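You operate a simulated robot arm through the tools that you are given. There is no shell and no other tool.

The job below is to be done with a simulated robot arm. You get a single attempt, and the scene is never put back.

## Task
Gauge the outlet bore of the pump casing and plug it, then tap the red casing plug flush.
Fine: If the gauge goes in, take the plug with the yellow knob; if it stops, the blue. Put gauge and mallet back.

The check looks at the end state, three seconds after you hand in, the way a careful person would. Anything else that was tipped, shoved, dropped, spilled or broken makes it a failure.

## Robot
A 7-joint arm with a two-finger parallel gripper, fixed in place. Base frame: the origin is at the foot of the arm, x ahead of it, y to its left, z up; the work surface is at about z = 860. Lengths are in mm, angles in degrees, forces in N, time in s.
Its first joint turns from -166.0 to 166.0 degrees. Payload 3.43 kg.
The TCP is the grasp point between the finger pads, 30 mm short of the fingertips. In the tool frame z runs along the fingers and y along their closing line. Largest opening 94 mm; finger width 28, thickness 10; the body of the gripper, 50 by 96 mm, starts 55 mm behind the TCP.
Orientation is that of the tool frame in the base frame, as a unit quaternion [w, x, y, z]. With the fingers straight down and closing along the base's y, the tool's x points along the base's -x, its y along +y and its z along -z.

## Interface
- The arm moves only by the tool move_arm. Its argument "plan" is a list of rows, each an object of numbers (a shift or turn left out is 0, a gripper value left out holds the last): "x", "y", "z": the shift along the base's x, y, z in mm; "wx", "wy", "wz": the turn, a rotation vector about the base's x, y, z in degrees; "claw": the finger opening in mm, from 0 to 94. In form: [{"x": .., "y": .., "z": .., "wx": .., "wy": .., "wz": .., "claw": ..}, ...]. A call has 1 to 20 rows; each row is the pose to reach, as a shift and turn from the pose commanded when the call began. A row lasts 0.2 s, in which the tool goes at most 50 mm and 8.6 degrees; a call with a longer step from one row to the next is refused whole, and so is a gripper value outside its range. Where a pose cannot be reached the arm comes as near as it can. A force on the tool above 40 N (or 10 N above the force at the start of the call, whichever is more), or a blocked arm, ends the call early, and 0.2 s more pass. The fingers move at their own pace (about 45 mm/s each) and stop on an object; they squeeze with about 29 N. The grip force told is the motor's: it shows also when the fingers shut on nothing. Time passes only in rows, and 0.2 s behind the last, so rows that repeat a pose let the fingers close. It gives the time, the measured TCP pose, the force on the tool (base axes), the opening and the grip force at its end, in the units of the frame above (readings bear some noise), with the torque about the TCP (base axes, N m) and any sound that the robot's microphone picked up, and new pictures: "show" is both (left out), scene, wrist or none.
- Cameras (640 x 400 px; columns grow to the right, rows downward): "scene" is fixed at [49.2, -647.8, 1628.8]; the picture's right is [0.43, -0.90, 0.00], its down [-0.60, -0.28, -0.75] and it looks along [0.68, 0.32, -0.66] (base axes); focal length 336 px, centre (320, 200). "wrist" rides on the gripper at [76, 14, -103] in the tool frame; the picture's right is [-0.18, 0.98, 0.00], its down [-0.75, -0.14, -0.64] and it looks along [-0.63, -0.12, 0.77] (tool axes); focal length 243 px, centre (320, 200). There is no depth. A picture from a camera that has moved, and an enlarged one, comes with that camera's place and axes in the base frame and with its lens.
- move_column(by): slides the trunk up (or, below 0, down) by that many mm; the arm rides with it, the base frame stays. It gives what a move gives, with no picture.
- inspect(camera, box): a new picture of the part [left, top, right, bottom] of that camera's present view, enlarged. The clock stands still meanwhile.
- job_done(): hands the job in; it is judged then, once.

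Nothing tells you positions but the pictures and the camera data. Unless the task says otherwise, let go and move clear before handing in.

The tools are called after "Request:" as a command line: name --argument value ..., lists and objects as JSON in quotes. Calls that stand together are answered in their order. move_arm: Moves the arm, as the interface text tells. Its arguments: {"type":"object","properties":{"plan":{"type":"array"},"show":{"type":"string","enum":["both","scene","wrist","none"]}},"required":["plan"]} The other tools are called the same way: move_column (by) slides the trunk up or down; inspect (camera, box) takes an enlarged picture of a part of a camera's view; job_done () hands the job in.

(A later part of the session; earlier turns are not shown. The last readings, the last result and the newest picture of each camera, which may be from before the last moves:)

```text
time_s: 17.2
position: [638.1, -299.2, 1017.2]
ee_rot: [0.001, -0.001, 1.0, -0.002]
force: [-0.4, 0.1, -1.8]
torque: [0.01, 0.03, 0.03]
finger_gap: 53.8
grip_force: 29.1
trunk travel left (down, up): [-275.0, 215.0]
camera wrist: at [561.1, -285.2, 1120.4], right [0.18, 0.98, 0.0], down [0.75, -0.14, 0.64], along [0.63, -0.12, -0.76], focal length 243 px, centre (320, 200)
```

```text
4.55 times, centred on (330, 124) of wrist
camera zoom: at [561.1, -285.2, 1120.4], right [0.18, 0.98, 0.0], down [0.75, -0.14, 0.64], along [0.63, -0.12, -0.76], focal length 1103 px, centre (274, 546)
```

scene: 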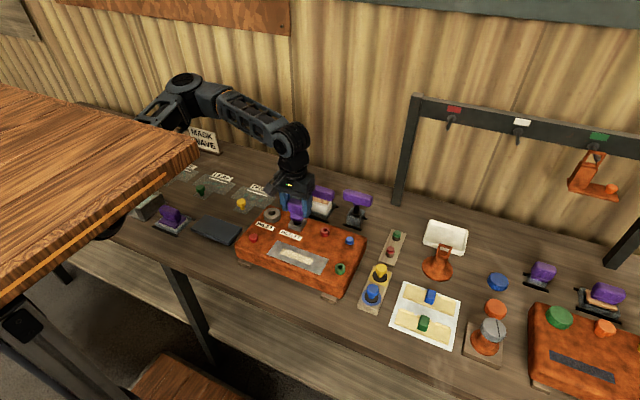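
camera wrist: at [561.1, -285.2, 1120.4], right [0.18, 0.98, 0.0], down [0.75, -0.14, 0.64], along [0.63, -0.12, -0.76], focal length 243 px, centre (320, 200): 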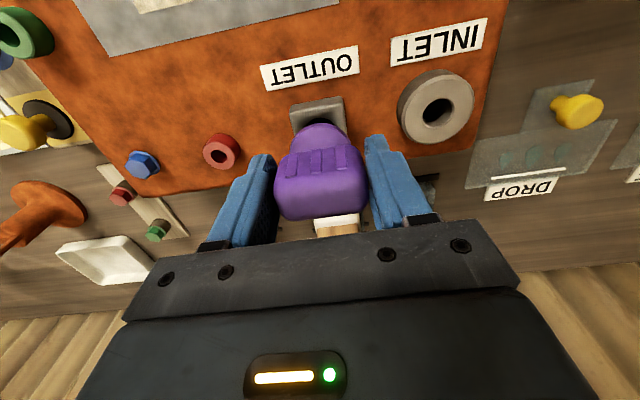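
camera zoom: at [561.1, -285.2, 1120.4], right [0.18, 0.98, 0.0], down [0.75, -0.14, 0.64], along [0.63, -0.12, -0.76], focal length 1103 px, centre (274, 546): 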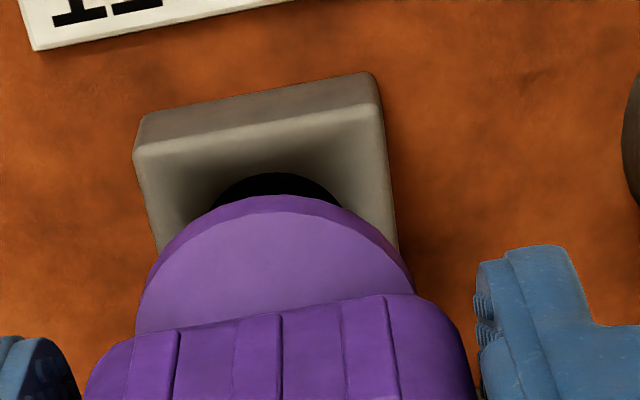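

The pin and bore are now centred sideways. I'll lower again slowly and read the forces.

Request:
move_arm --plan '[{"z": -2}, {"z": -4}, {"z": -6}, {"z": -8}, {"z": -10}, {"z": -12}, {"z": -14}, {"z": -16}, {"z": -18}, {"z": -20}, {"z": -22}, {"z": -24}, {"z": -26}, {"z": -28}, {"z": -30}]' --show "none"

Request:
inspect --camera "scene" --box '[270, 180, 330, 240]'

Request:
inspect --camera "wrist" --box '[260, 80, 400, 168]'

```text
time_s: 18.3
position: [637.9, -298.6, 1013.1]
ee_rot: [0.003, 0.001, 1.0, -0.004]
force: [-6.3, 7.6, 21.0]
torque: [0.47, 0.03, 0.09]
finger_gap: 54.3
grip_force: 29.3
trunk travel left (down, up): [-275.0, 215.0]
stopped in row 5: the force on the tool passed its limit at 42 N (the readings are from after the stop); the commanded pose is now the measured one
```

```text
6.67 times, centred on (300, 210) of scene
camera zoom: at [49.2, -647.8, 1628.8], right [0.43, -0.9, 0.0], down [-0.6, -0.28, -0.75], along [0.68, 0.32, -0.66], focal length 2237 px, centre (453, 133)
```

zoom: 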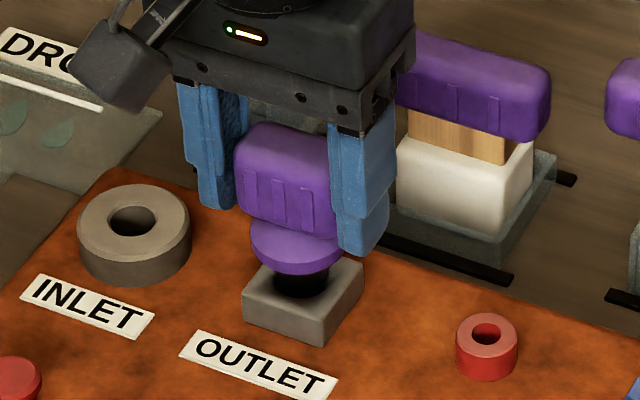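

```text
4.55 times, centred on (330, 124) of wrist
camera zoom: at [560.3, -284.4, 1115.7], right [0.18, 0.98, -0.01], down [0.75, -0.14, 0.65], along [0.64, -0.12, -0.76], focal length 1103 px, centre (274, 546)
```

zoom: 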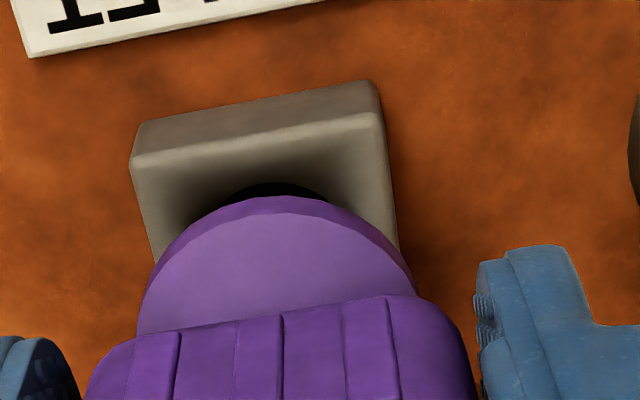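

It stops at the same height with the same sideways push (−x, +y), so one side of the pin may still be touching. I'll search: lift slightly, shift toward −x/+y, and press again.

Request:
move_arm --plan '[{"z": 4}, {"z": 4, "y": 1.0, "x": -1.5}, {"z": 4, "y": 1.0, "x": -1.5}, {"z": 2, "y": 1.0, "x": -1.5}, {"z": 0, "y": 1.0, "x": -1.5}, {"z": -2, "y": 1.0, "x": -1.5}, {"z": -4, "y": 1.0, "x": -1.5}, {"z": -6, "y": 1.0, "x": -1.5}, {"z": -8, "y": 1.0, "x": -1.5}, {"z": -10, "y": 1.0, "x": -1.5}, {"z": -12, "y": 1.0, "x": -1.5}]' --show "none"

Request:
inspect --camera "scene" --box '[285, 200, 315, 230]'

Request:
inspect --camera "wrist" --box '[260, 80, 400, 168]'

```text
time_s: 20.7
position: [637.5, -299.0, 999.5]
ee_rot: [0.004, -0.001, 1.0, -0.004]
force: [-0.1, 0.0, -1.5]
torque: [-0.03, 0.0, -0.01]
finger_gap: 54.1
grip_force: 29.5
trunk travel left (down, up): [-275.0, 215.0]
```

```text
13.33 times, centred on (300, 215) of scene
camera zoom: at [49.2, -647.8, 1628.8], right [0.43, -0.9, 0.0], down [-0.6, -0.28, -0.75], along [0.68, 0.32, -0.66], focal length 4474 px, centre (587, 0)
```

zoom: 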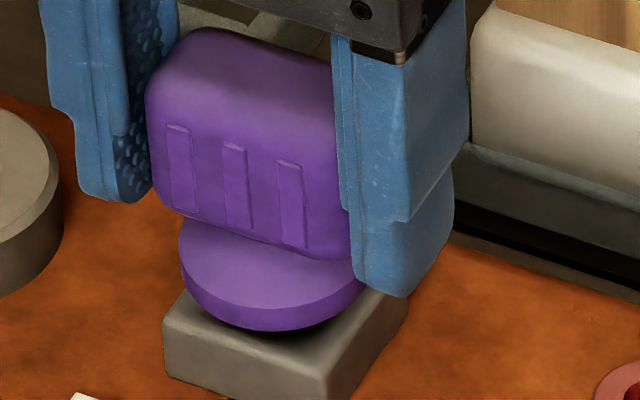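

```text
4.55 times, centred on (330, 124) of wrist
camera zoom: at [559.7, -283.5, 1101.7], right [0.18, 0.98, -0.01], down [0.75, -0.14, 0.65], along [0.64, -0.12, -0.76], focal length 1103 px, centre (274, 546)
```

zoom: 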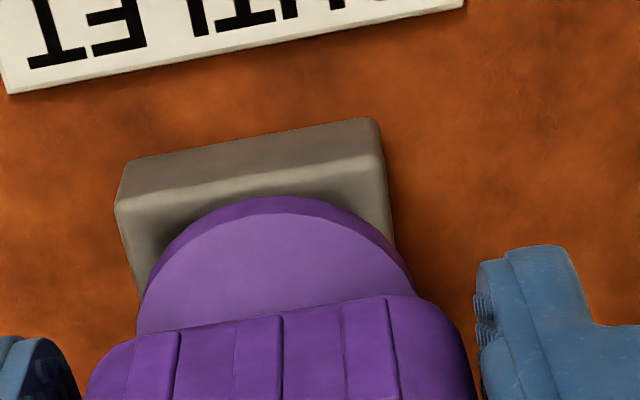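

With that shift the pin dropped 14 mm further with no force, so it is entering the bore. I'll keep lowering until the flange seats.

Request:
move_arm --plan '[{"z": -2}, {"z": -4}, {"z": -6}, {"z": -8}, {"z": -10}, {"z": -12}, {"z": -14}, {"z": -16}, {"z": -18}, {"z": -20}]' --show "none"

Request:
inspect --camera "scene" --box '[280, 195, 320, 235]'

Request:
inspect --camera "wrist" --box '[260, 80, 400, 168]'

```text
time_s: 21.8
position: [636.1, -298.7, 995.6]
ee_rot: [0.005, 0.0, 1.0, -0.006]
force: [-4.9, 7.6, 23.6]
torque: [0.45, 0.49, -0.06]
finger_gap: 53.8
grip_force: 29.1
trunk travel left (down, up): [-275.0, 215.0]
stopped in row 5: the force on the tool passed its limit at 44 N (the readings are from after the stop); the commanded pose is now the measured one
```

```text
10.00 times, centred on (300, 215) of scene
camera zoom: at [49.2, -647.8, 1628.8], right [0.43, -0.9, 0.0], down [-0.6, -0.28, -0.75], along [0.68, 0.32, -0.66], focal length 3355 px, centre (520, 50)
```

zoom: 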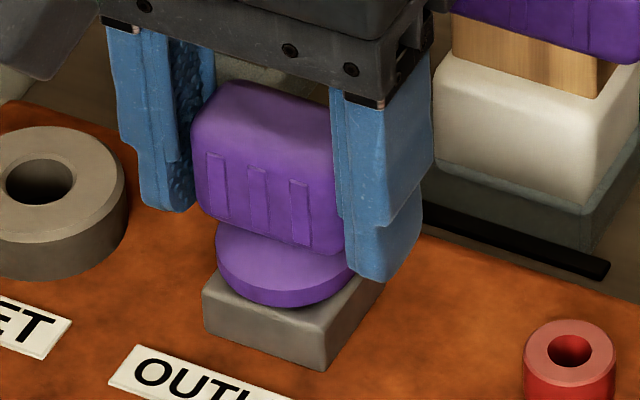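

```text
4.55 times, centred on (330, 124) of wrist
camera zoom: at [559.4, -283.5, 1097.6], right [0.18, 0.98, -0.01], down [0.75, -0.13, 0.65], along [0.64, -0.13, -0.76], focal length 1103 px, centre (274, 546)
```

zoom: 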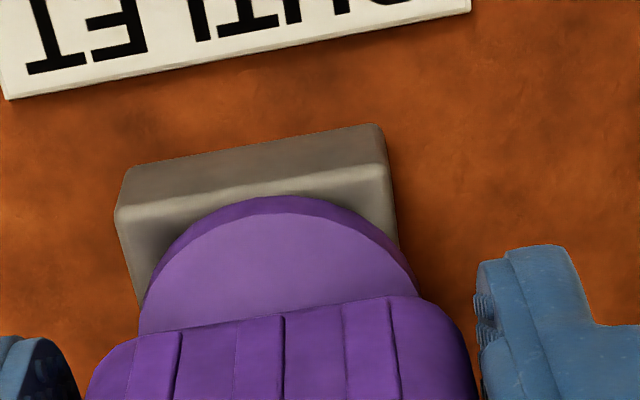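

It seems to have stopped with the flange on the block at z≈995.6. I'll ease off, square up the small tilt that crept in, and press again to be sure it is the flange seating.

Request:
move_arm --plan '[{"z": 3}, {"z": 3, "wx": 0.7, "wy": 0.6}, {"z": 3, "wx": 0.7, "wy": 0.6}]' --show "none"

Request:
move_arm --plan '[{"z": -1}, {"z": -2}, {"z": -3}, {"z": -4}, {"z": -5}, {"z": -6}, {"z": -7}, {"z": -8}, {"z": -9}, {"z": -10}, {"z": -11}, {"z": -12}]' --show "none"

Request:
inspect --camera "scene" --box '[285, 205, 315, 230]'

```text
time_s: 22.6
position: [637.9, -299.6, 996.3]
ee_rot: [-0.001, -0.001, 1.0, 0.001]
force: [-1.3, -3.2, -6.0]
torque: [-0.21, 0.12, 0.0]
finger_gap: 54.3
grip_force: 29.0
trunk travel left (down, up): [-275.0, 215.0]
```

```text
time_s: 23.6
position: [638.2, -299.0, 994.6]
ee_rot: [0.001, -0.001, 1.0, -0.001]
force: [-5.3, 6.8, 22.6]
torque: [0.3, 0.38, -0.01]
finger_gap: 54.2
grip_force: 29.1
trunk travel left (down, up): [-275.0, 215.0]
stopped in row 5: the force on the tool passed its limit at 42 N (the readings are from after the stop); the commanded pose is now the measured one
```

```text
16.00 times, centred on (300, 218) of scene
camera zoom: at [49.2, -647.8, 1628.8], right [0.43, -0.9, 0.0], down [-0.6, -0.28, -0.75], along [0.68, 0.32, -0.66], focal length 5368 px, centre (640, -80)
```

zoom: 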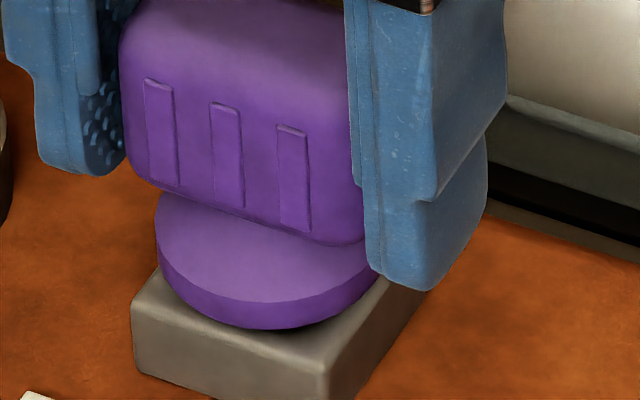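

The flange is seated on the block, so the gauge goes in and the plug to use is the yellow one. The bore centre is confirmed at (638.2, −299.0). Now I'll lift the gauge out straight and carry it above its holder.

Request:
move_arm --plan '[{"z": 5}, {"z": 15}, {"z": 30}, {"z": 50}, {"z": 70}, {"z": 85}, {"z": 85, "x": 37, "y": 25}, {"z": 85, "x": 75, "y": 50}, {"z": 85, "x": 112, "y": 75}, {"z": 85, "x": 149, "y": 99.3}, {"z": 85, "x": 149, "y": 99.3}, {"z": 85, "x": 149, "y": 99.3}]' --show "wrist"

Request:
inspect --camera "wrist" --box '[250, 40, 390, 140]'

Request:
inspect --camera "scene" --box '[270, 130, 320, 215]'

```text
time_s: 26.2
position: [787.5, -200.6, 1079.2]
ee_rot: [0.0, -0.002, 1.0, 0.0]
force: [0.2, -0.9, -1.8]
torque: [0.01, 0.03, 0.01]
finger_gap: 54.0
grip_force: 29.1
trunk travel left (down, up): [-275.0, 215.0]
camera wrist: at [710.8, -186.5, 1182.2], right [0.18, 0.98, 0.0], down [0.75, -0.14, 0.64], along [0.63, -0.12, -0.77], focal length 243 px, centre (320, 200)
```

wrist: 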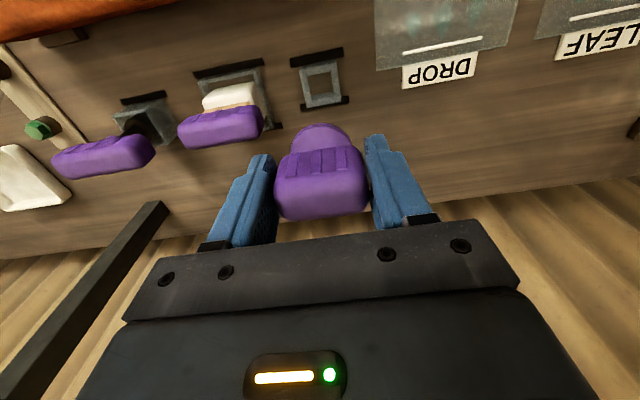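

```text
4.00 times, centred on (320, 90) of wrist
camera zoom: at [710.8, -186.5, 1182.2], right [0.18, 0.98, 0.0], down [0.75, -0.14, 0.64], along [0.63, -0.12, -0.77], focal length 970 px, centre (320, 640)
```

zoom: 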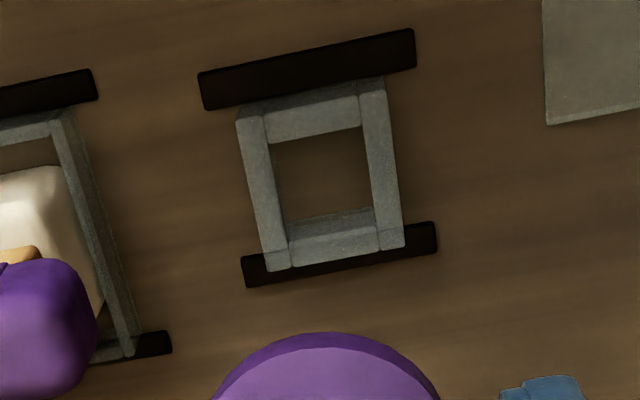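

```text
4.71 times, centred on (295, 172) of scene
camera zoom: at [49.2, -647.8, 1628.8], right [0.43, -0.9, 0.0], down [-0.6, -0.28, -0.75], along [0.68, 0.32, -0.66], focal length 1579 px, centre (438, 329)
```

zoom: 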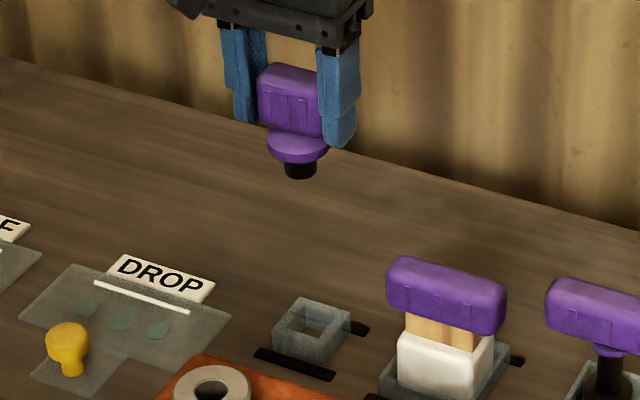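

The holder opening is about 30 mm wide and centred at (786.6, −199.5), right below the gauge. I'll lower it in.

Request:
move_arm --plan '[{"z": -30}, {"z": -60}, {"z": -90}, {"z": -110}, {"z": -120}, {"z": -130}, {"z": -138}, {"z": -143}, {"z": -146}, {"z": -148}]' --show "scene"

Request:
inspect --camera "scene" --box '[265, 170, 325, 220]'

```text
time_s: 28.4
position: [787.4, -200.8, 930.4]
ee_rot: [0.0, 0.0, 1.0, 0.0]
force: [-0.6, -0.5, -1.3]
torque: [0.0, -0.02, -0.01]
finger_gap: 54.0
grip_force: 29.0
trunk travel left (down, up): [-275.0, 215.0]
```

scene: 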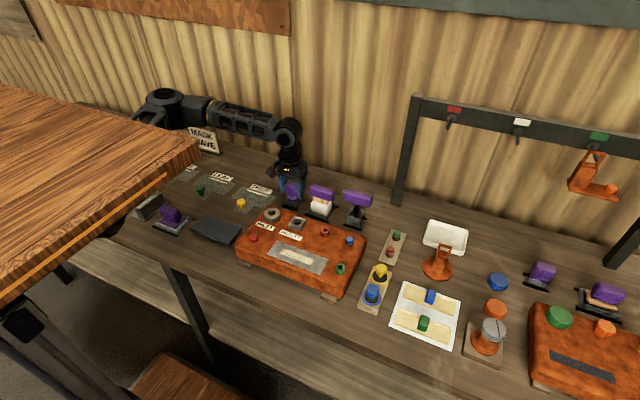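

```text
8.00 times, centred on (295, 195) of scene
camera zoom: at [49.2, -647.8, 1628.8], right [0.43, -0.9, 0.0], down [-0.6, -0.28, -0.75], along [0.68, 0.32, -0.66], focal length 2684 px, centre (520, 240)
```

zoom: 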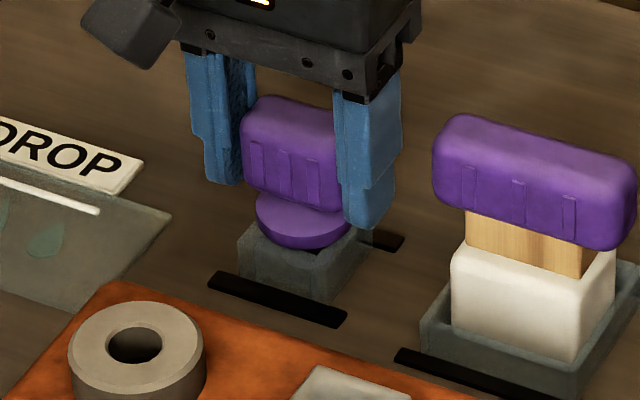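

The pin is in the holder with the flange a few millimetres above its rim. I'll lower the last bit.

Request:
move_arm --plan '[{"z": -1}, {"z": -2}, {"z": -3}, {"z": -3.5}, {"z": -3.5}]' --show "none"

Request:
inspect --camera "scene" --box '[265, 170, 325, 220]'

```text
time_s: 29.6
position: [787.6, -201.4, 927.5]
ee_rot: [0.001, -0.001, 1.0, -0.001]
force: [2.1, -1.5, 3.3]
torque: [-0.13, -0.02, 0.05]
finger_gap: 54.1
grip_force: 29.2
trunk travel left (down, up): [-275.0, 215.0]
```

```text
8.00 times, centred on (295, 195) of scene
camera zoom: at [49.2, -647.8, 1628.8], right [0.43, -0.9, 0.0], down [-0.6, -0.28, -0.75], along [0.68, 0.32, -0.66], focal length 2684 px, centre (520, 240)
```

zoom: 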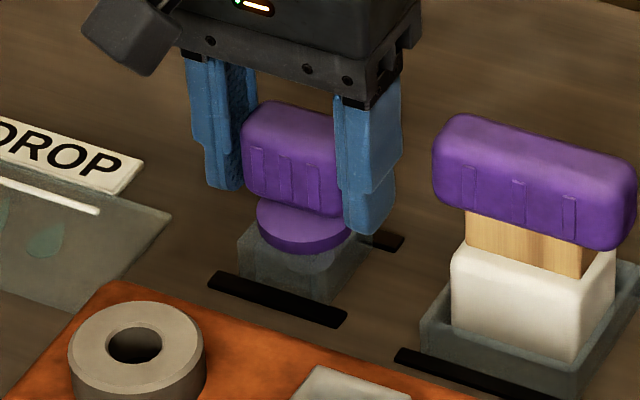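

Light contact at 927.5, the same height as when it was picked up. I'll release and rise.

Request:
move_arm --plan '[{"claw": 72}, {"claw": 72}, {"claw": 72}, {"z": 20, "claw": 72}, {"z": 50, "claw": 72}, {"z": 90, "claw": 72}, {"z": 130, "claw": 72}, {"z": 160, "claw": 72}]' --show "both"

Request:
inspect --camera "scene" --box '[265, 170, 325, 220]'

Request:
inspect --camera "scene" --box '[350, 255, 400, 315]'

```text
time_s: 31.4
position: [787.8, -199.5, 1085.1]
ee_rot: [0.0, -0.001, 1.0, -0.001]
force: [-0.1, 0.0, 0.3]
torque: [0.03, 0.01, -0.02]
finger_gap: 71.9
grip_force: 0.1
trunk travel left (down, up): [-275.0, 215.0]
camera wrist: at [710.8, -185.3, 1189.1], right [0.18, 0.98, 0.0], down [0.75, -0.14, 0.64], along [0.63, -0.12, -0.77], focal length 243 px, centre (320, 200)
```

scene: 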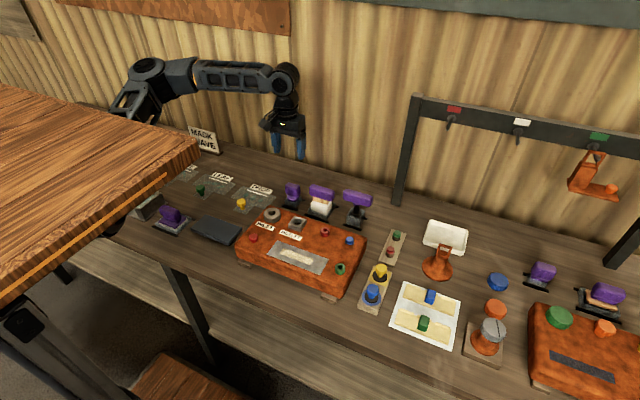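
wrist: 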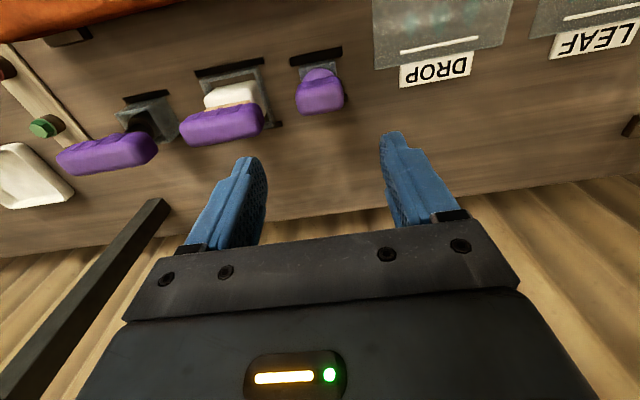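

```text
8.00 times, centred on (295, 195) of scene
camera zoom: at [49.2, -647.8, 1628.8], right [0.43, -0.9, 0.0], down [-0.6, -0.28, -0.75], along [0.68, 0.32, -0.66], focal length 2684 px, centre (520, 240)
```

zoom: 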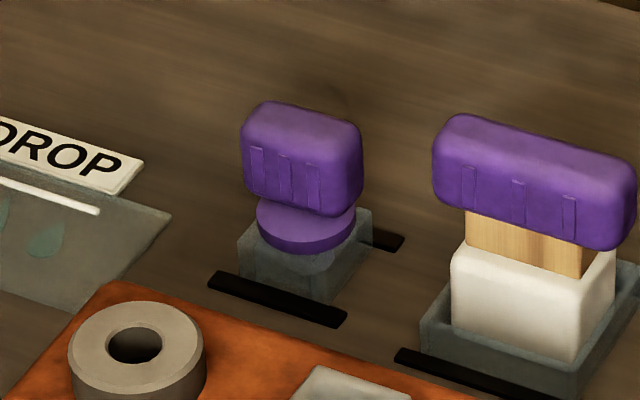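

```text
6.67 times, centred on (375, 285) of scene
camera zoom: at [49.2, -647.8, 1628.8], right [0.43, -0.9, 0.0], down [-0.6, -0.28, -0.75], along [0.68, 0.32, -0.66], focal length 2237 px, centre (-47, -367)
```

zoom: 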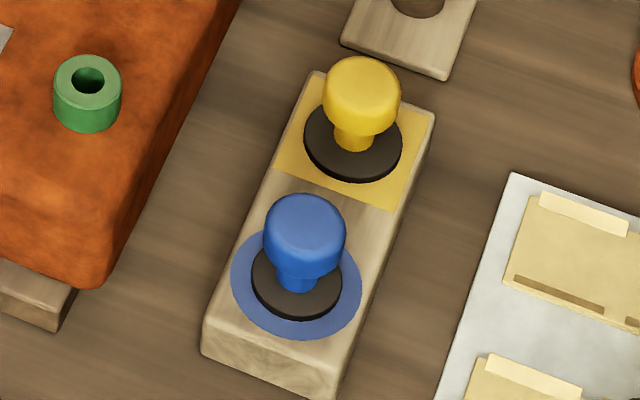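

The gauge is back in its holder exactly as before. Now for the yellow plug at about (594, −563): I'll move above it for a look with the wrist camera.

Request:
move_arm --plan '[{"x": -20, "y": -36}, {"x": -40, "y": -72}, {"x": -60, "y": -108}, {"x": -80, "y": -144}, {"x": -100, "y": -180}, {"x": -120, "y": -216}, {"x": -140, "y": -252}, {"x": -160, "y": -288}, {"x": -178, "y": -324}, {"x": -190, "y": -361, "z": -10}, {"x": -190, "y": -361, "z": -20}, {"x": -190, "y": -361, "z": -20}]' --show "both"

Request:
inspect --camera "wrist" --box '[240, 50, 400, 150]'

```text
time_s: 34.0
position: [598.0, -564.1, 1065.6]
ee_rot: [0.0, -0.001, 1.0, 0.0]
force: [0.0, -0.5, 0.7]
torque: [0.01, 0.01, -0.02]
finger_gap: 71.8
grip_force: 0.1
trunk travel left (down, up): [-275.0, 215.0]
camera wrist: at [521.2, -549.1, 1168.8], right [0.18, 0.98, 0.0], down [0.75, -0.14, 0.64], along [0.63, -0.12, -0.77], focal length 243 px, centre (320, 200)
```

scene: 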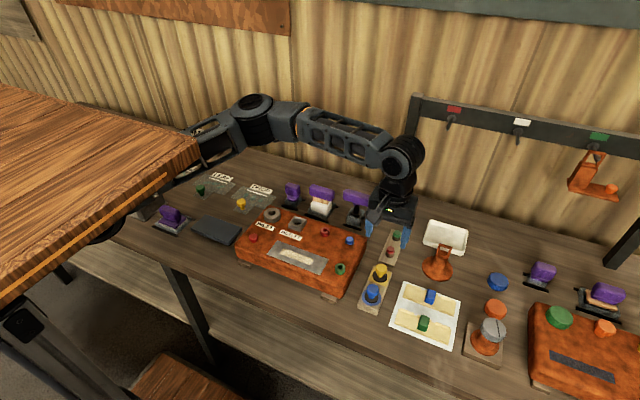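
wrist: 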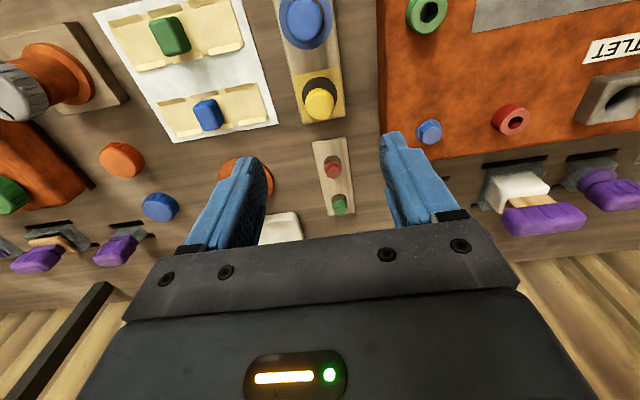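

```text
4.00 times, centred on (320, 100) of wrist
camera zoom: at [521.2, -549.1, 1168.8], right [0.18, 0.98, 0.0], down [0.75, -0.14, 0.64], along [0.63, -0.12, -0.77], focal length 970 px, centre (320, 600)
```

zoom: 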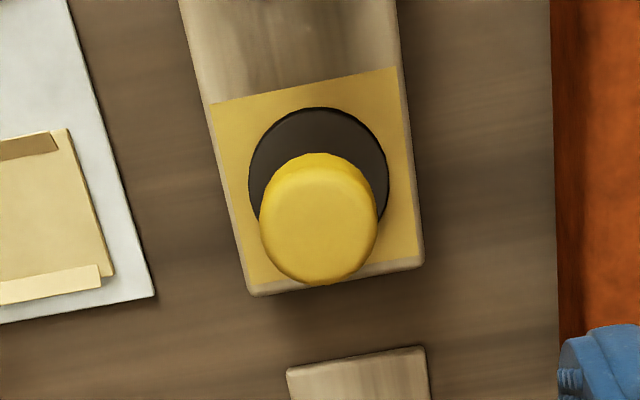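

The yellow knob and its black flange line up at about (597.5, −563.8), with the knob top near z≈940 and the flange near 900. I'll narrow the fingers to 52 mm and lower partway to check the alignment.

Request:
move_arm --plan '[{"z": -20, "claw": 52}, {"z": -40, "claw": 52}, {"z": -60, "claw": 52}, {"z": -60, "claw": 52}, {"z": -60, "claw": 52}]' --show "both"

Request:
inspect --camera "wrist" --box '[240, 70, 400, 170]'

Request:
inspect --camera "scene" --box '[350, 230, 410, 300]'

```text
time_s: 35.2
position: [597.7, -561.0, 1005.9]
ee_rot: [0.0, -0.001, 1.0, -0.001]
force: [0.0, 0.6, -0.5]
torque: [0.01, 0.01, -0.01]
finger_gap: 52.1
grip_force: 0.0
trunk travel left (down, up): [-275.0, 215.0]
camera wrist: at [521.4, -547.4, 1109.1], right [0.18, 0.98, 0.0], down [0.75, -0.14, 0.64], along [0.63, -0.12, -0.77], focal length 243 px, centre (320, 200)
```

scene: 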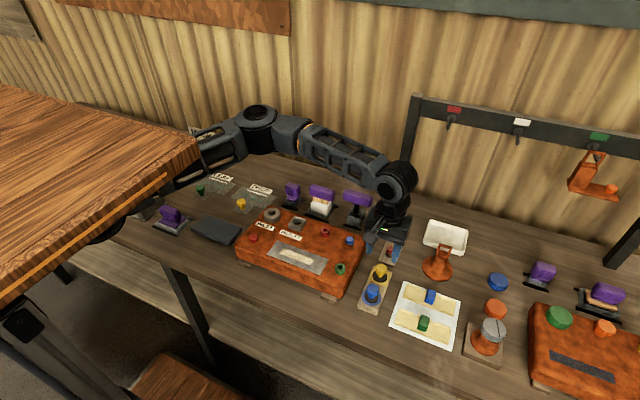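
wrist: 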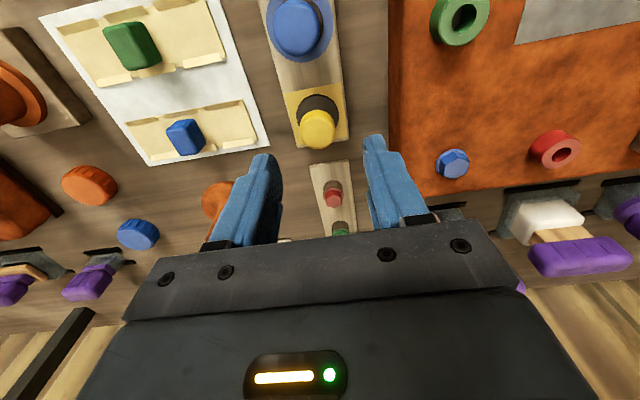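

```text
4.00 times, centred on (320, 120) of wrist
camera zoom: at [521.4, -547.4, 1109.1], right [0.18, 0.98, 0.0], down [0.75, -0.14, 0.64], along [0.63, -0.12, -0.77], focal length 970 px, centre (320, 520)
```

zoom: 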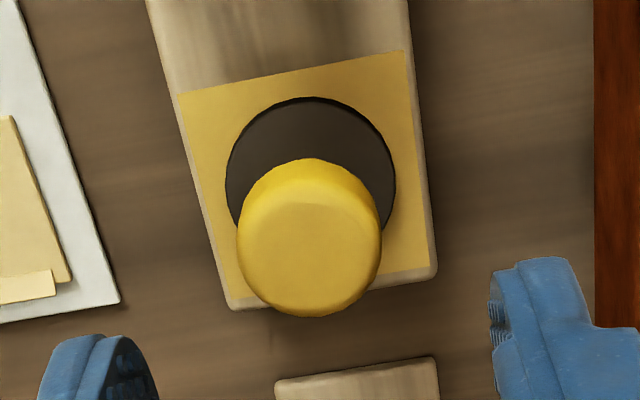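

```text
5.71 times, centred on (380, 265) of scene
camera zoom: at [49.2, -647.8, 1628.8], right [0.43, -0.9, 0.0], down [-0.6, -0.28, -0.75], along [0.68, 0.32, -0.66], focal length 1917 px, centre (-23, -171)
```

zoom: 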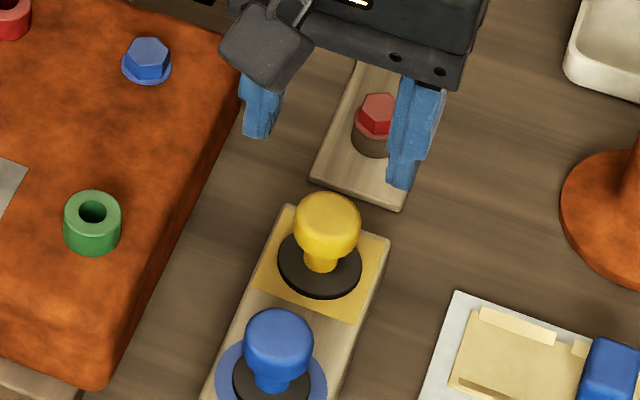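

The knob is about 2 mm toward −y of the finger centre, with its top at z≈937. I'll correct that, lower around the knob with the tips above the flange, and close.

Request:
move_arm --plan '[{"x": 0.5, "y": -2.1, "z": -10}, {"x": 0.5, "y": -2.1, "z": -25}, {"x": 0.5, "y": -2.1, "z": -40}, {"x": 0.5, "y": -2.1, "z": -50}, {"x": 0.5, "y": -2.1, "z": -58}, {"x": 0.5, "y": -2.1, "z": -63}, {"x": 0.5, "y": -2.1, "z": -63}]' --show "none"

Request:
inspect --camera "scene" --box '[350, 240, 410, 300]'

Request:
inspect --camera "wrist" --box '[230, 100, 410, 230]'

```text
time_s: 36.8
position: [597.5, -565.2, 943.5]
ee_rot: [0.0, -0.001, 1.0, 0.001]
force: [0.8, -0.9, 0.5]
torque: [-0.01, -0.02, -0.04]
finger_gap: 52.0
grip_force: 0.1
trunk travel left (down, up): [-275.0, 215.0]
```

```text
6.67 times, centred on (380, 270) of scene
camera zoom: at [49.2, -647.8, 1628.8], right [0.43, -0.9, 0.0], down [-0.6, -0.28, -0.75], along [0.68, 0.32, -0.66], focal length 2237 px, centre (-80, -267)
```

zoom: 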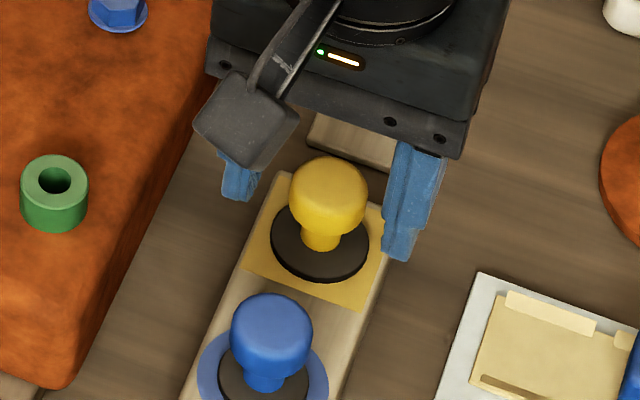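

```text
3.08 times, centred on (320, 165) of wrist
camera zoom: at [521.4, -550.3, 1046.9], right [0.18, 0.98, 0.0], down [0.75, -0.14, 0.64], along [0.63, -0.12, -0.77], focal length 746 px, centre (320, 308)
```

zoom: 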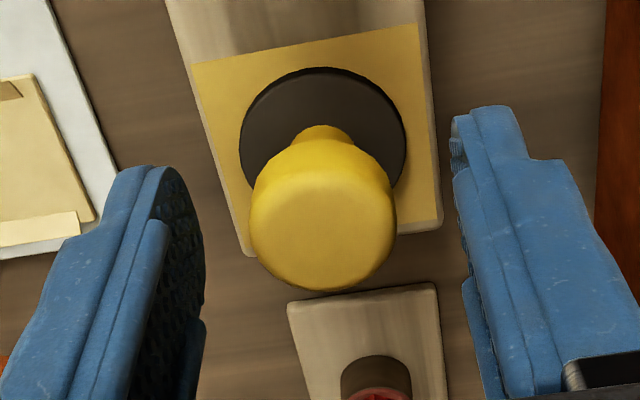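

The fingers straddle the knob evenly, with the knob top at about 934 and the flange at about 898. I'll go 5 mm lower and close.

Request:
move_arm --plan '[{"z": -3}, {"z": -5}, {"z": -5, "claw": 15}, {"z": -5, "claw": 15}, {"z": -5, "claw": 15}, {"z": -5, "claw": 15}]' --show "none"

Request:
inspect --camera "scene" --box '[350, 240, 410, 300]'

Request:
inspect --camera "wrist" --box '[230, 100, 410, 230]'

```text
time_s: 38.2
position: [596.8, -564.8, 939.3]
ee_rot: [0.0, -0.001, 1.0, 0.0]
force: [0.6, -0.7, 1.2]
torque: [-0.06, -0.05, 0.0]
finger_gap: 28.3
grip_force: 28.8
trunk travel left (down, up): [-275.0, 215.0]
```

```text
6.67 times, centred on (380, 270) of scene
camera zoom: at [49.2, -647.8, 1628.8], right [0.43, -0.9, 0.0], down [-0.6, -0.28, -0.75], along [0.68, 0.32, -0.66], focal length 2237 px, centre (-80, -267)
```

zoom: 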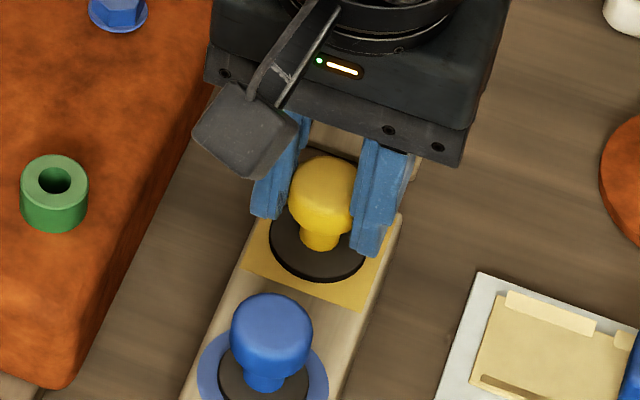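

```text
3.08 times, centred on (320, 165) of wrist
camera zoom: at [521.2, -550.4, 1042.6], right [0.18, 0.98, 0.0], down [0.75, -0.14, 0.64], along [0.63, -0.12, -0.77], focal length 746 px, centre (320, 308)
```

zoom: 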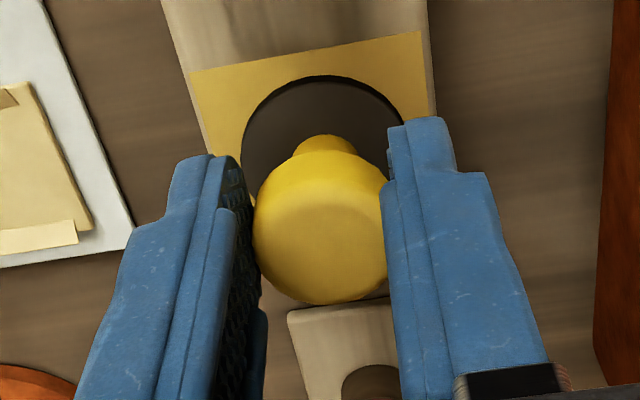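

The knob is gripped at 28 mm. I'll lift it straight up and look at its shank.

Request:
move_arm --plan '[{"z": 5}, {"z": 15}, {"z": 30}, {"z": 50}, {"z": 75}, {"z": 100}, {"z": 130}, {"z": 150}]' --show "scene"

Request:
inspect --camera "scene" --box '[355, 190, 425, 290]'

Request:
inspect --camera "wrist" --box '[230, 60, 410, 230]'

```text
time_s: 40.0
position: [597.3, -566.8, 1088.7]
ee_rot: [0.0, 0.0, 1.0, 0.0]
force: [1.1, 0.3, -1.0]
torque: [0.0, 0.01, 0.03]
finger_gap: 28.4
grip_force: 28.7
trunk travel left (down, up): [-275.0, 215.0]
```

scene: 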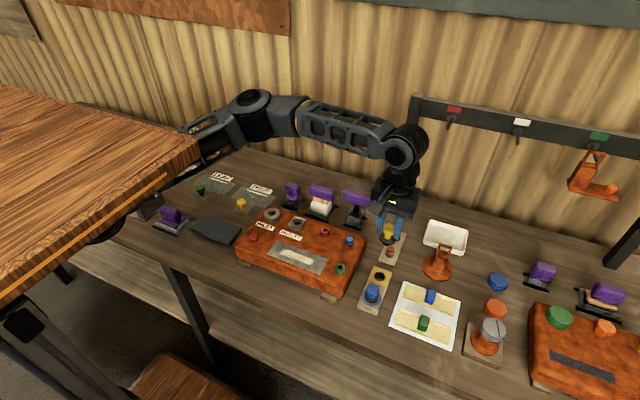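

```text
4.00 times, centred on (390, 240) of scene
camera zoom: at [49.2, -647.8, 1628.8], right [0.43, -0.9, 0.0], down [-0.6, -0.28, -0.75], along [0.68, 0.32, -0.66], focal length 1342 px, centre (40, 40)
```

zoom: 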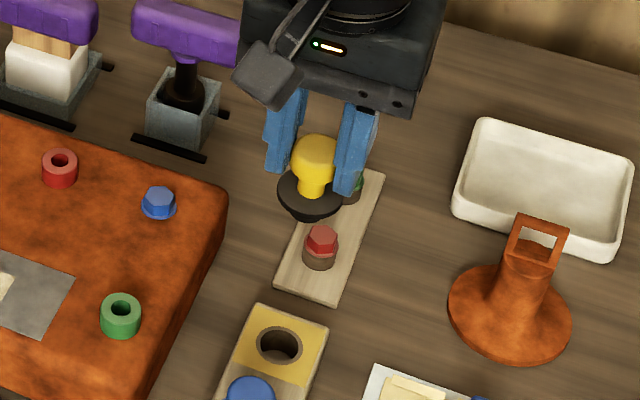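

```text
2.35 times, centred on (320, 145) of wrist
camera zoom: at [521.1, -551.3, 1192.4], right [0.18, 0.98, 0.0], down [0.75, -0.14, 0.64], along [0.63, -0.12, -0.77], focal length 571 px, centre (320, 329)
```

zoom: 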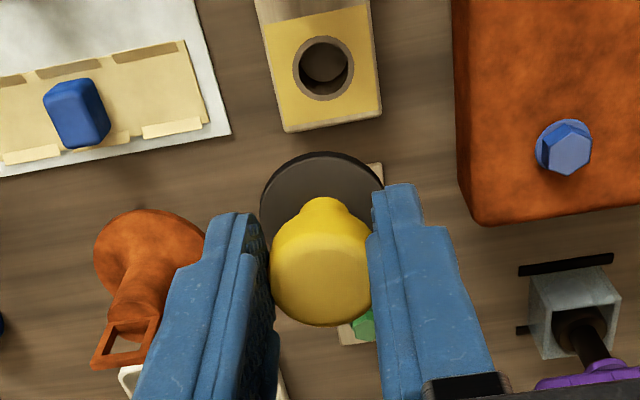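

The yellow plug is out. I'll zoom in on its shank.

Request:
inspect --camera "scene" --box '[370, 215, 420, 255]'

```text
10.00 times, centred on (395, 235) of scene
camera zoom: at [49.2, -647.8, 1628.8], right [0.43, -0.9, 0.0], down [-0.6, -0.28, -0.75], along [0.68, 0.32, -0.66], focal length 3355 px, centre (-430, -150)
```

zoom: 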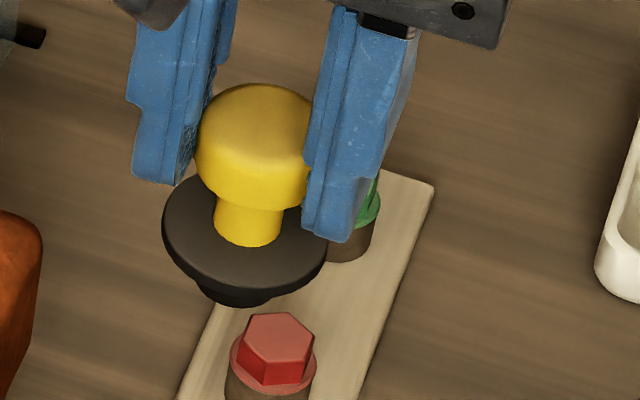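

The shank is a black cylinder about 20 mm wide below a 38 mm flange, and the plug is centred in the grip. I'll carry it above the outlet bore.

Request:
move_arm --plan '[{"x": 6, "y": 38}, {"x": 12, "y": 76}, {"x": 18, "y": 114}, {"x": 24, "y": 152}, {"x": 30, "y": 190}, {"x": 36, "y": 228}, {"x": 40.5, "y": 266}, {"x": 40.5, "y": 266}, {"x": 40.5, "y": 266}]' --show "none"

Request:
inspect --camera "wrist" --box '[250, 60, 390, 160]'

Request:
inspect --camera "scene" --box '[265, 150, 335, 240]'

```text
time_s: 42.0
position: [638.3, -297.6, 1089.1]
ee_rot: [0.0, -0.001, 1.0, 0.0]
force: [-0.2, 0.5, -1.2]
torque: [-0.01, -0.01, 0.02]
finger_gap: 27.8
grip_force: 29.5
trunk travel left (down, up): [-275.0, 215.0]
```

```text
4.00 times, centred on (320, 110) of wrist
camera zoom: at [561.5, -282.3, 1191.9], right [0.18, 0.98, 0.0], down [0.75, -0.14, 0.64], along [0.63, -0.12, -0.77], focal length 970 px, centre (320, 560)
```

zoom: 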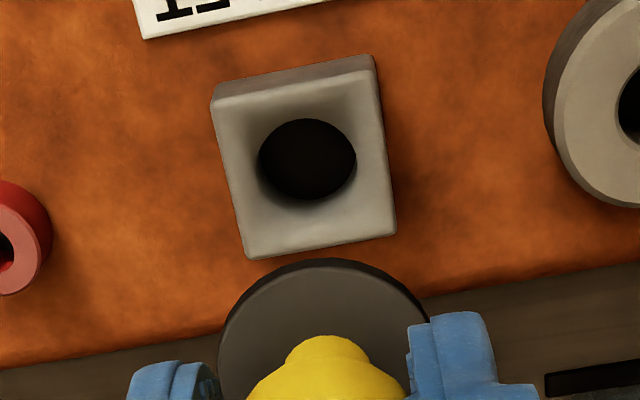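

```text
4.44 times, centred on (300, 195) of scene
camera zoom: at [49.2, -647.8, 1628.8], right [0.43, -0.9, 0.0], down [-0.6, -0.28, -0.75], along [0.68, 0.32, -0.66], focal length 1491 px, centre (409, 222)
```

zoom: 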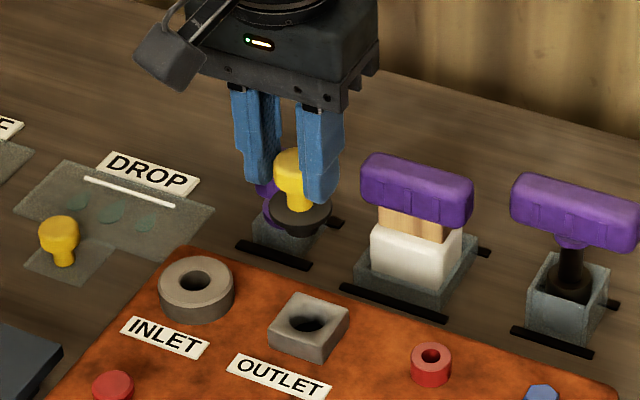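

The bore is about 3.8 mm toward −y of the plug axis and x is aligned. I'll correct that, lower to just above the block and check again.

Request:
move_arm --plan '[{"y": -3.7}, {"y": -3.7, "z": -20}, {"y": -3.7, "z": -40}, {"y": -3.7, "z": -54}, {"y": -3.7, "z": -54}, {"y": -3.7, "z": -54}]' --show "none"

Request:
inspect --camera "wrist" --box '[250, 70, 390, 170]'

Request:
inspect --camera "scene" --box '[275, 185, 325, 235]'

```text
time_s: 43.4
position: [636.7, -301.8, 1034.6]
ee_rot: [0.0, -0.001, 1.0, 0.0]
force: [0.6, -0.3, 0.3]
torque: [0.01, 0.04, -0.02]
finger_gap: 28.0
grip_force: 29.2
trunk travel left (down, up): [-275.0, 215.0]
```

```text
4.00 times, centred on (320, 120) of wrist
camera zoom: at [560.9, -286.9, 1138.6], right [0.18, 0.98, 0.0], down [0.75, -0.14, 0.64], along [0.63, -0.12, -0.77], focal length 970 px, centre (320, 520)
```

zoom: 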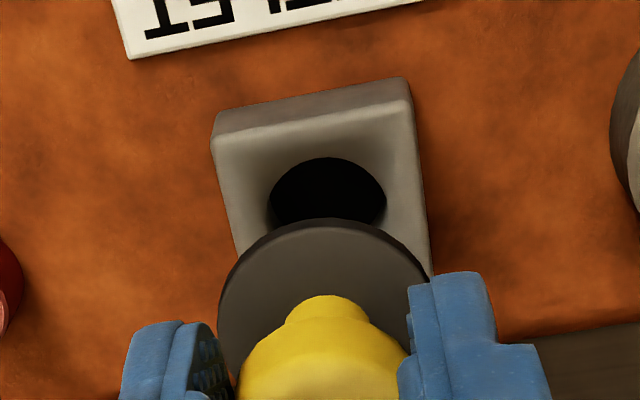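

```text
8.00 times, centred on (300, 210) of scene
camera zoom: at [49.2, -647.8, 1628.8], right [0.43, -0.9, 0.0], down [-0.6, -0.28, -0.75], along [0.68, 0.32, -0.66], focal length 2684 px, centre (480, 120)
```

zoom: 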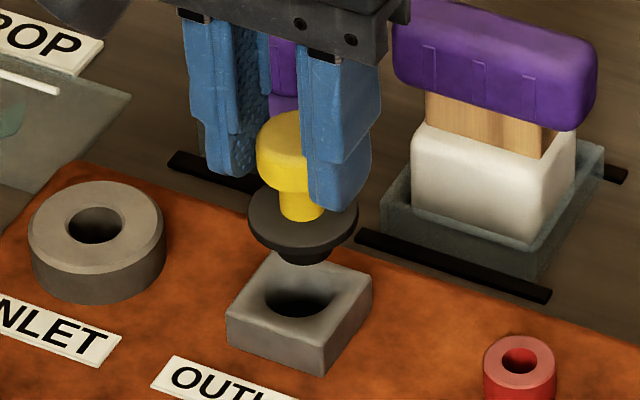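

The plug is about 1 mm off the bore axis in x and y. I'll correct it and lower in 2 mm steps with the force stop.

Request:
move_arm --plan '[{"x": 1, "y": 0.8}, {"x": 1, "y": 0.8, "z": -4}, {"x": 1, "y": 0.8, "z": -8}, {"x": 1, "y": 0.8, "z": -11}, {"x": 1, "y": 0.8, "z": -13}, {"x": 1, "y": 0.8, "z": -15}, {"x": 1, "y": 0.8, "z": -17}, {"x": 1, "y": 0.8, "z": -19}, {"x": 1, "y": 0.8, "z": -21}, {"x": 1, "y": 0.8, "z": -23}, {"x": 1, "y": 0.8, "z": -25}, {"x": 1, "y": 0.8, "z": -27}, {"x": 1, "y": 0.8, "z": -29}, {"x": 1, "y": 0.8, "z": -31}]' --show "none"

Request:
inspect --camera "wrist" --box '[250, 70, 390, 170]'

Request:
inspect --camera "scene" --box '[275, 185, 325, 235]'

```text
time_s: 45.6
position: [639.6, -302.6, 1016.3]
ee_rot: [0.002, 0.0, 1.0, -0.002]
force: [-4.8, 5.3, 23.2]
torque: [0.41, 0.05, 0.1]
finger_gap: 28.3
grip_force: 28.5
trunk travel left (down, up): [-275.0, 215.0]
stopped in row 11: the force on the tool passed its limit at 44 N (the readings are from after the stop); the commanded pose is now the measured one
```

```text
4.00 times, centred on (320, 120) of wrist
camera zoom: at [562.3, -286.3, 1119.2], right [0.18, 0.98, 0.0], down [0.75, -0.14, 0.65], along [0.63, -0.12, -0.76], focal length 970 px, centre (320, 520)
```

zoom: 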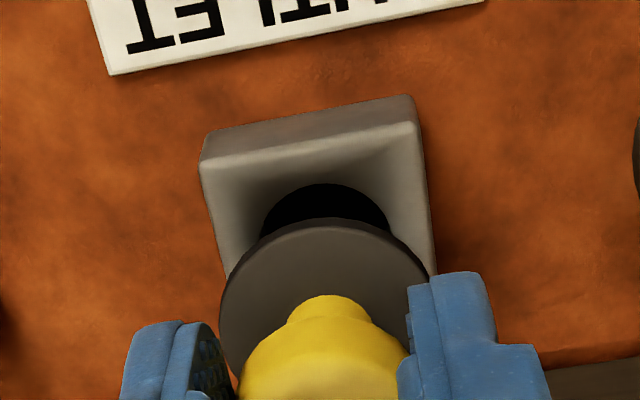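

```text
8.00 times, centred on (300, 210) of scene
camera zoom: at [49.2, -647.8, 1628.8], right [0.43, -0.9, 0.0], down [-0.6, -0.28, -0.75], along [0.68, 0.32, -0.66], focal length 2684 px, centre (480, 120)
```

zoom: 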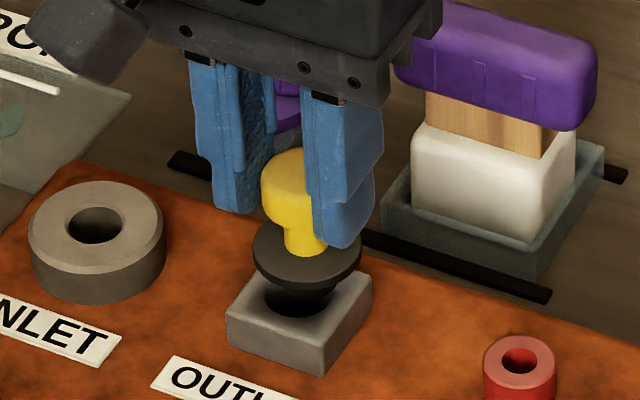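

Stopped at the rim at z≈1016 with the same −x/+y push as with the gauge. I'll use the same cure: lift 4 mm, shift −2 in x and +1.2 in y, square up, and press again.

Request:
move_arm --plan '[{"z": 4, "wx": 0.2, "wy": 0.2}, {"z": 4, "y": 1.2, "x": -2, "wx": 0.2, "wy": 0.2}, {"z": 4, "y": 1.2, "x": -2, "wx": 0.2, "wy": 0.2}, {"z": 2, "y": 1.2, "x": -2, "wx": 0.2, "wy": 0.2}, {"z": 0, "y": 1.2, "x": -2, "wx": 0.2, "wy": 0.2}, {"z": -2, "y": 1.2, "x": -2, "wx": 0.2, "wy": 0.2}, {"z": -4, "y": 1.2, "x": -2, "wx": 0.2, "wy": 0.2}, {"z": -6, "y": 1.2, "x": -2, "wx": 0.2, "wy": 0.2}, {"z": -8, "y": 1.2, "x": -2, "wx": 0.2, "wy": 0.2}]' --show "none"

Request:
inspect --camera "wrist" --box '[250, 70, 390, 170]'

Request:
inspect --camera "scene" --box '[275, 185, 325, 235]'

```text
time_s: 47.1
position: [636.7, -300.0, 1016.2]
ee_rot: [0.003, 0.0, 1.0, -0.002]
force: [-5.5, 6.2, 21.5]
torque: [0.38, 0.08, 0.08]
finger_gap: 28.3
grip_force: 28.6
trunk travel left (down, up): [-275.0, 215.0]
stopped in row 7: the force on the tool passed its limit at 43 N (the readings are from after the stop); the commanded pose is now the measured one
```

```text
4.00 times, centred on (320, 120) of wrist
camera zoom: at [560.8, -285.6, 1118.9], right [0.18, 0.98, 0.0], down [0.75, -0.14, 0.65], along [0.63, -0.12, -0.76], focal length 970 px, centre (320, 520)
```

zoom: 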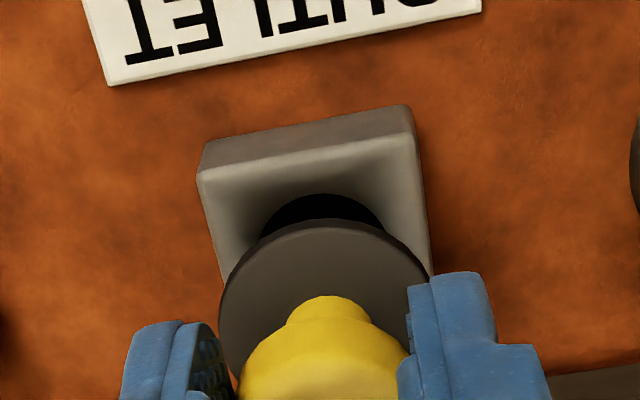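

```text
8.00 times, centred on (300, 210) of scene
camera zoom: at [49.2, -647.8, 1628.8], right [0.43, -0.9, 0.0], down [-0.6, -0.28, -0.75], along [0.68, 0.32, -0.66], focal length 2684 px, centre (480, 120)
```

zoom: 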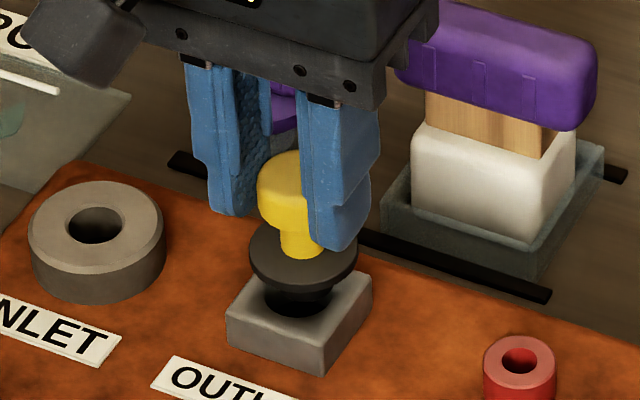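

Still on the rim. I'll lift clear, square up the tool and take a careful unloaded look at the alignment.

Request:
move_arm --plan '[{"z": 4, "wx": 0.25, "wy": 0.3}, {"z": 7, "wx": 0.25, "wy": 0.3}, {"z": 7, "wx": 0.25, "wy": 0.3}, {"z": 7, "wx": 0.25, "wy": 0.3}]' --show "none"

Request:
inspect --camera "wrist" --box '[280, 90, 360, 140]'

Request:
inspect --camera "scene" --box '[285, 200, 315, 230]'

```text
time_s: 48.1
position: [637.0, -301.4, 1020.2]
ee_rot: [-0.001, 0.0, 1.0, 0.001]
force: [0.8, 0.8, -1.0]
torque: [-0.01, 0.0, -0.03]
finger_gap: 28.1
grip_force: 29.4
trunk travel left (down, up): [-275.0, 215.0]
```

```text
8.00 times, centred on (320, 115) of wrist
camera zoom: at [561.6, -286.7, 1125.0], right [0.18, 0.98, 0.0], down [0.76, -0.14, 0.64], along [0.63, -0.12, -0.77], focal length 1941 px, centre (320, 880)
```

zoom: 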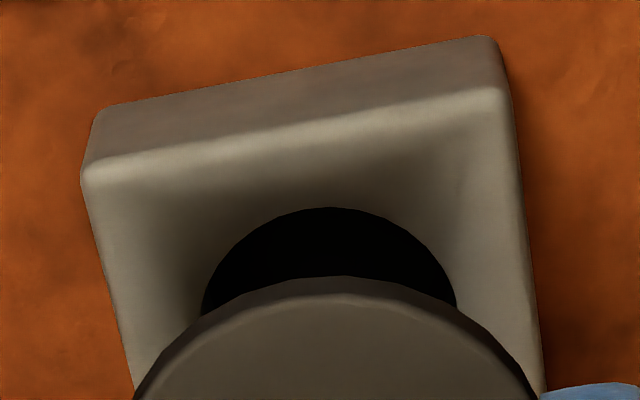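

```text
13.33 times, centred on (300, 215) of scene
camera zoom: at [49.2, -647.8, 1628.8], right [0.43, -0.9, 0.0], down [-0.6, -0.28, -0.75], along [0.68, 0.32, -0.66], focal length 4474 px, centre (587, 0)
```

zoom: 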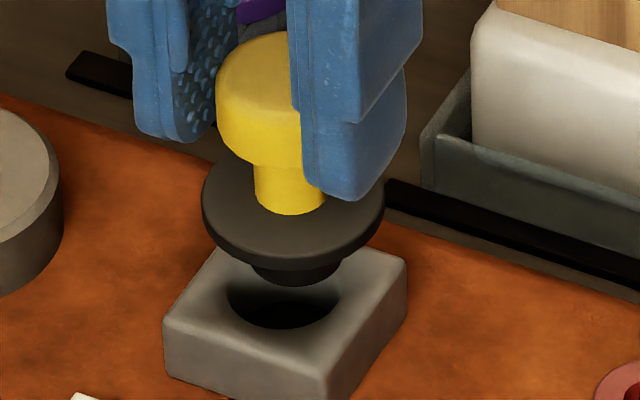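

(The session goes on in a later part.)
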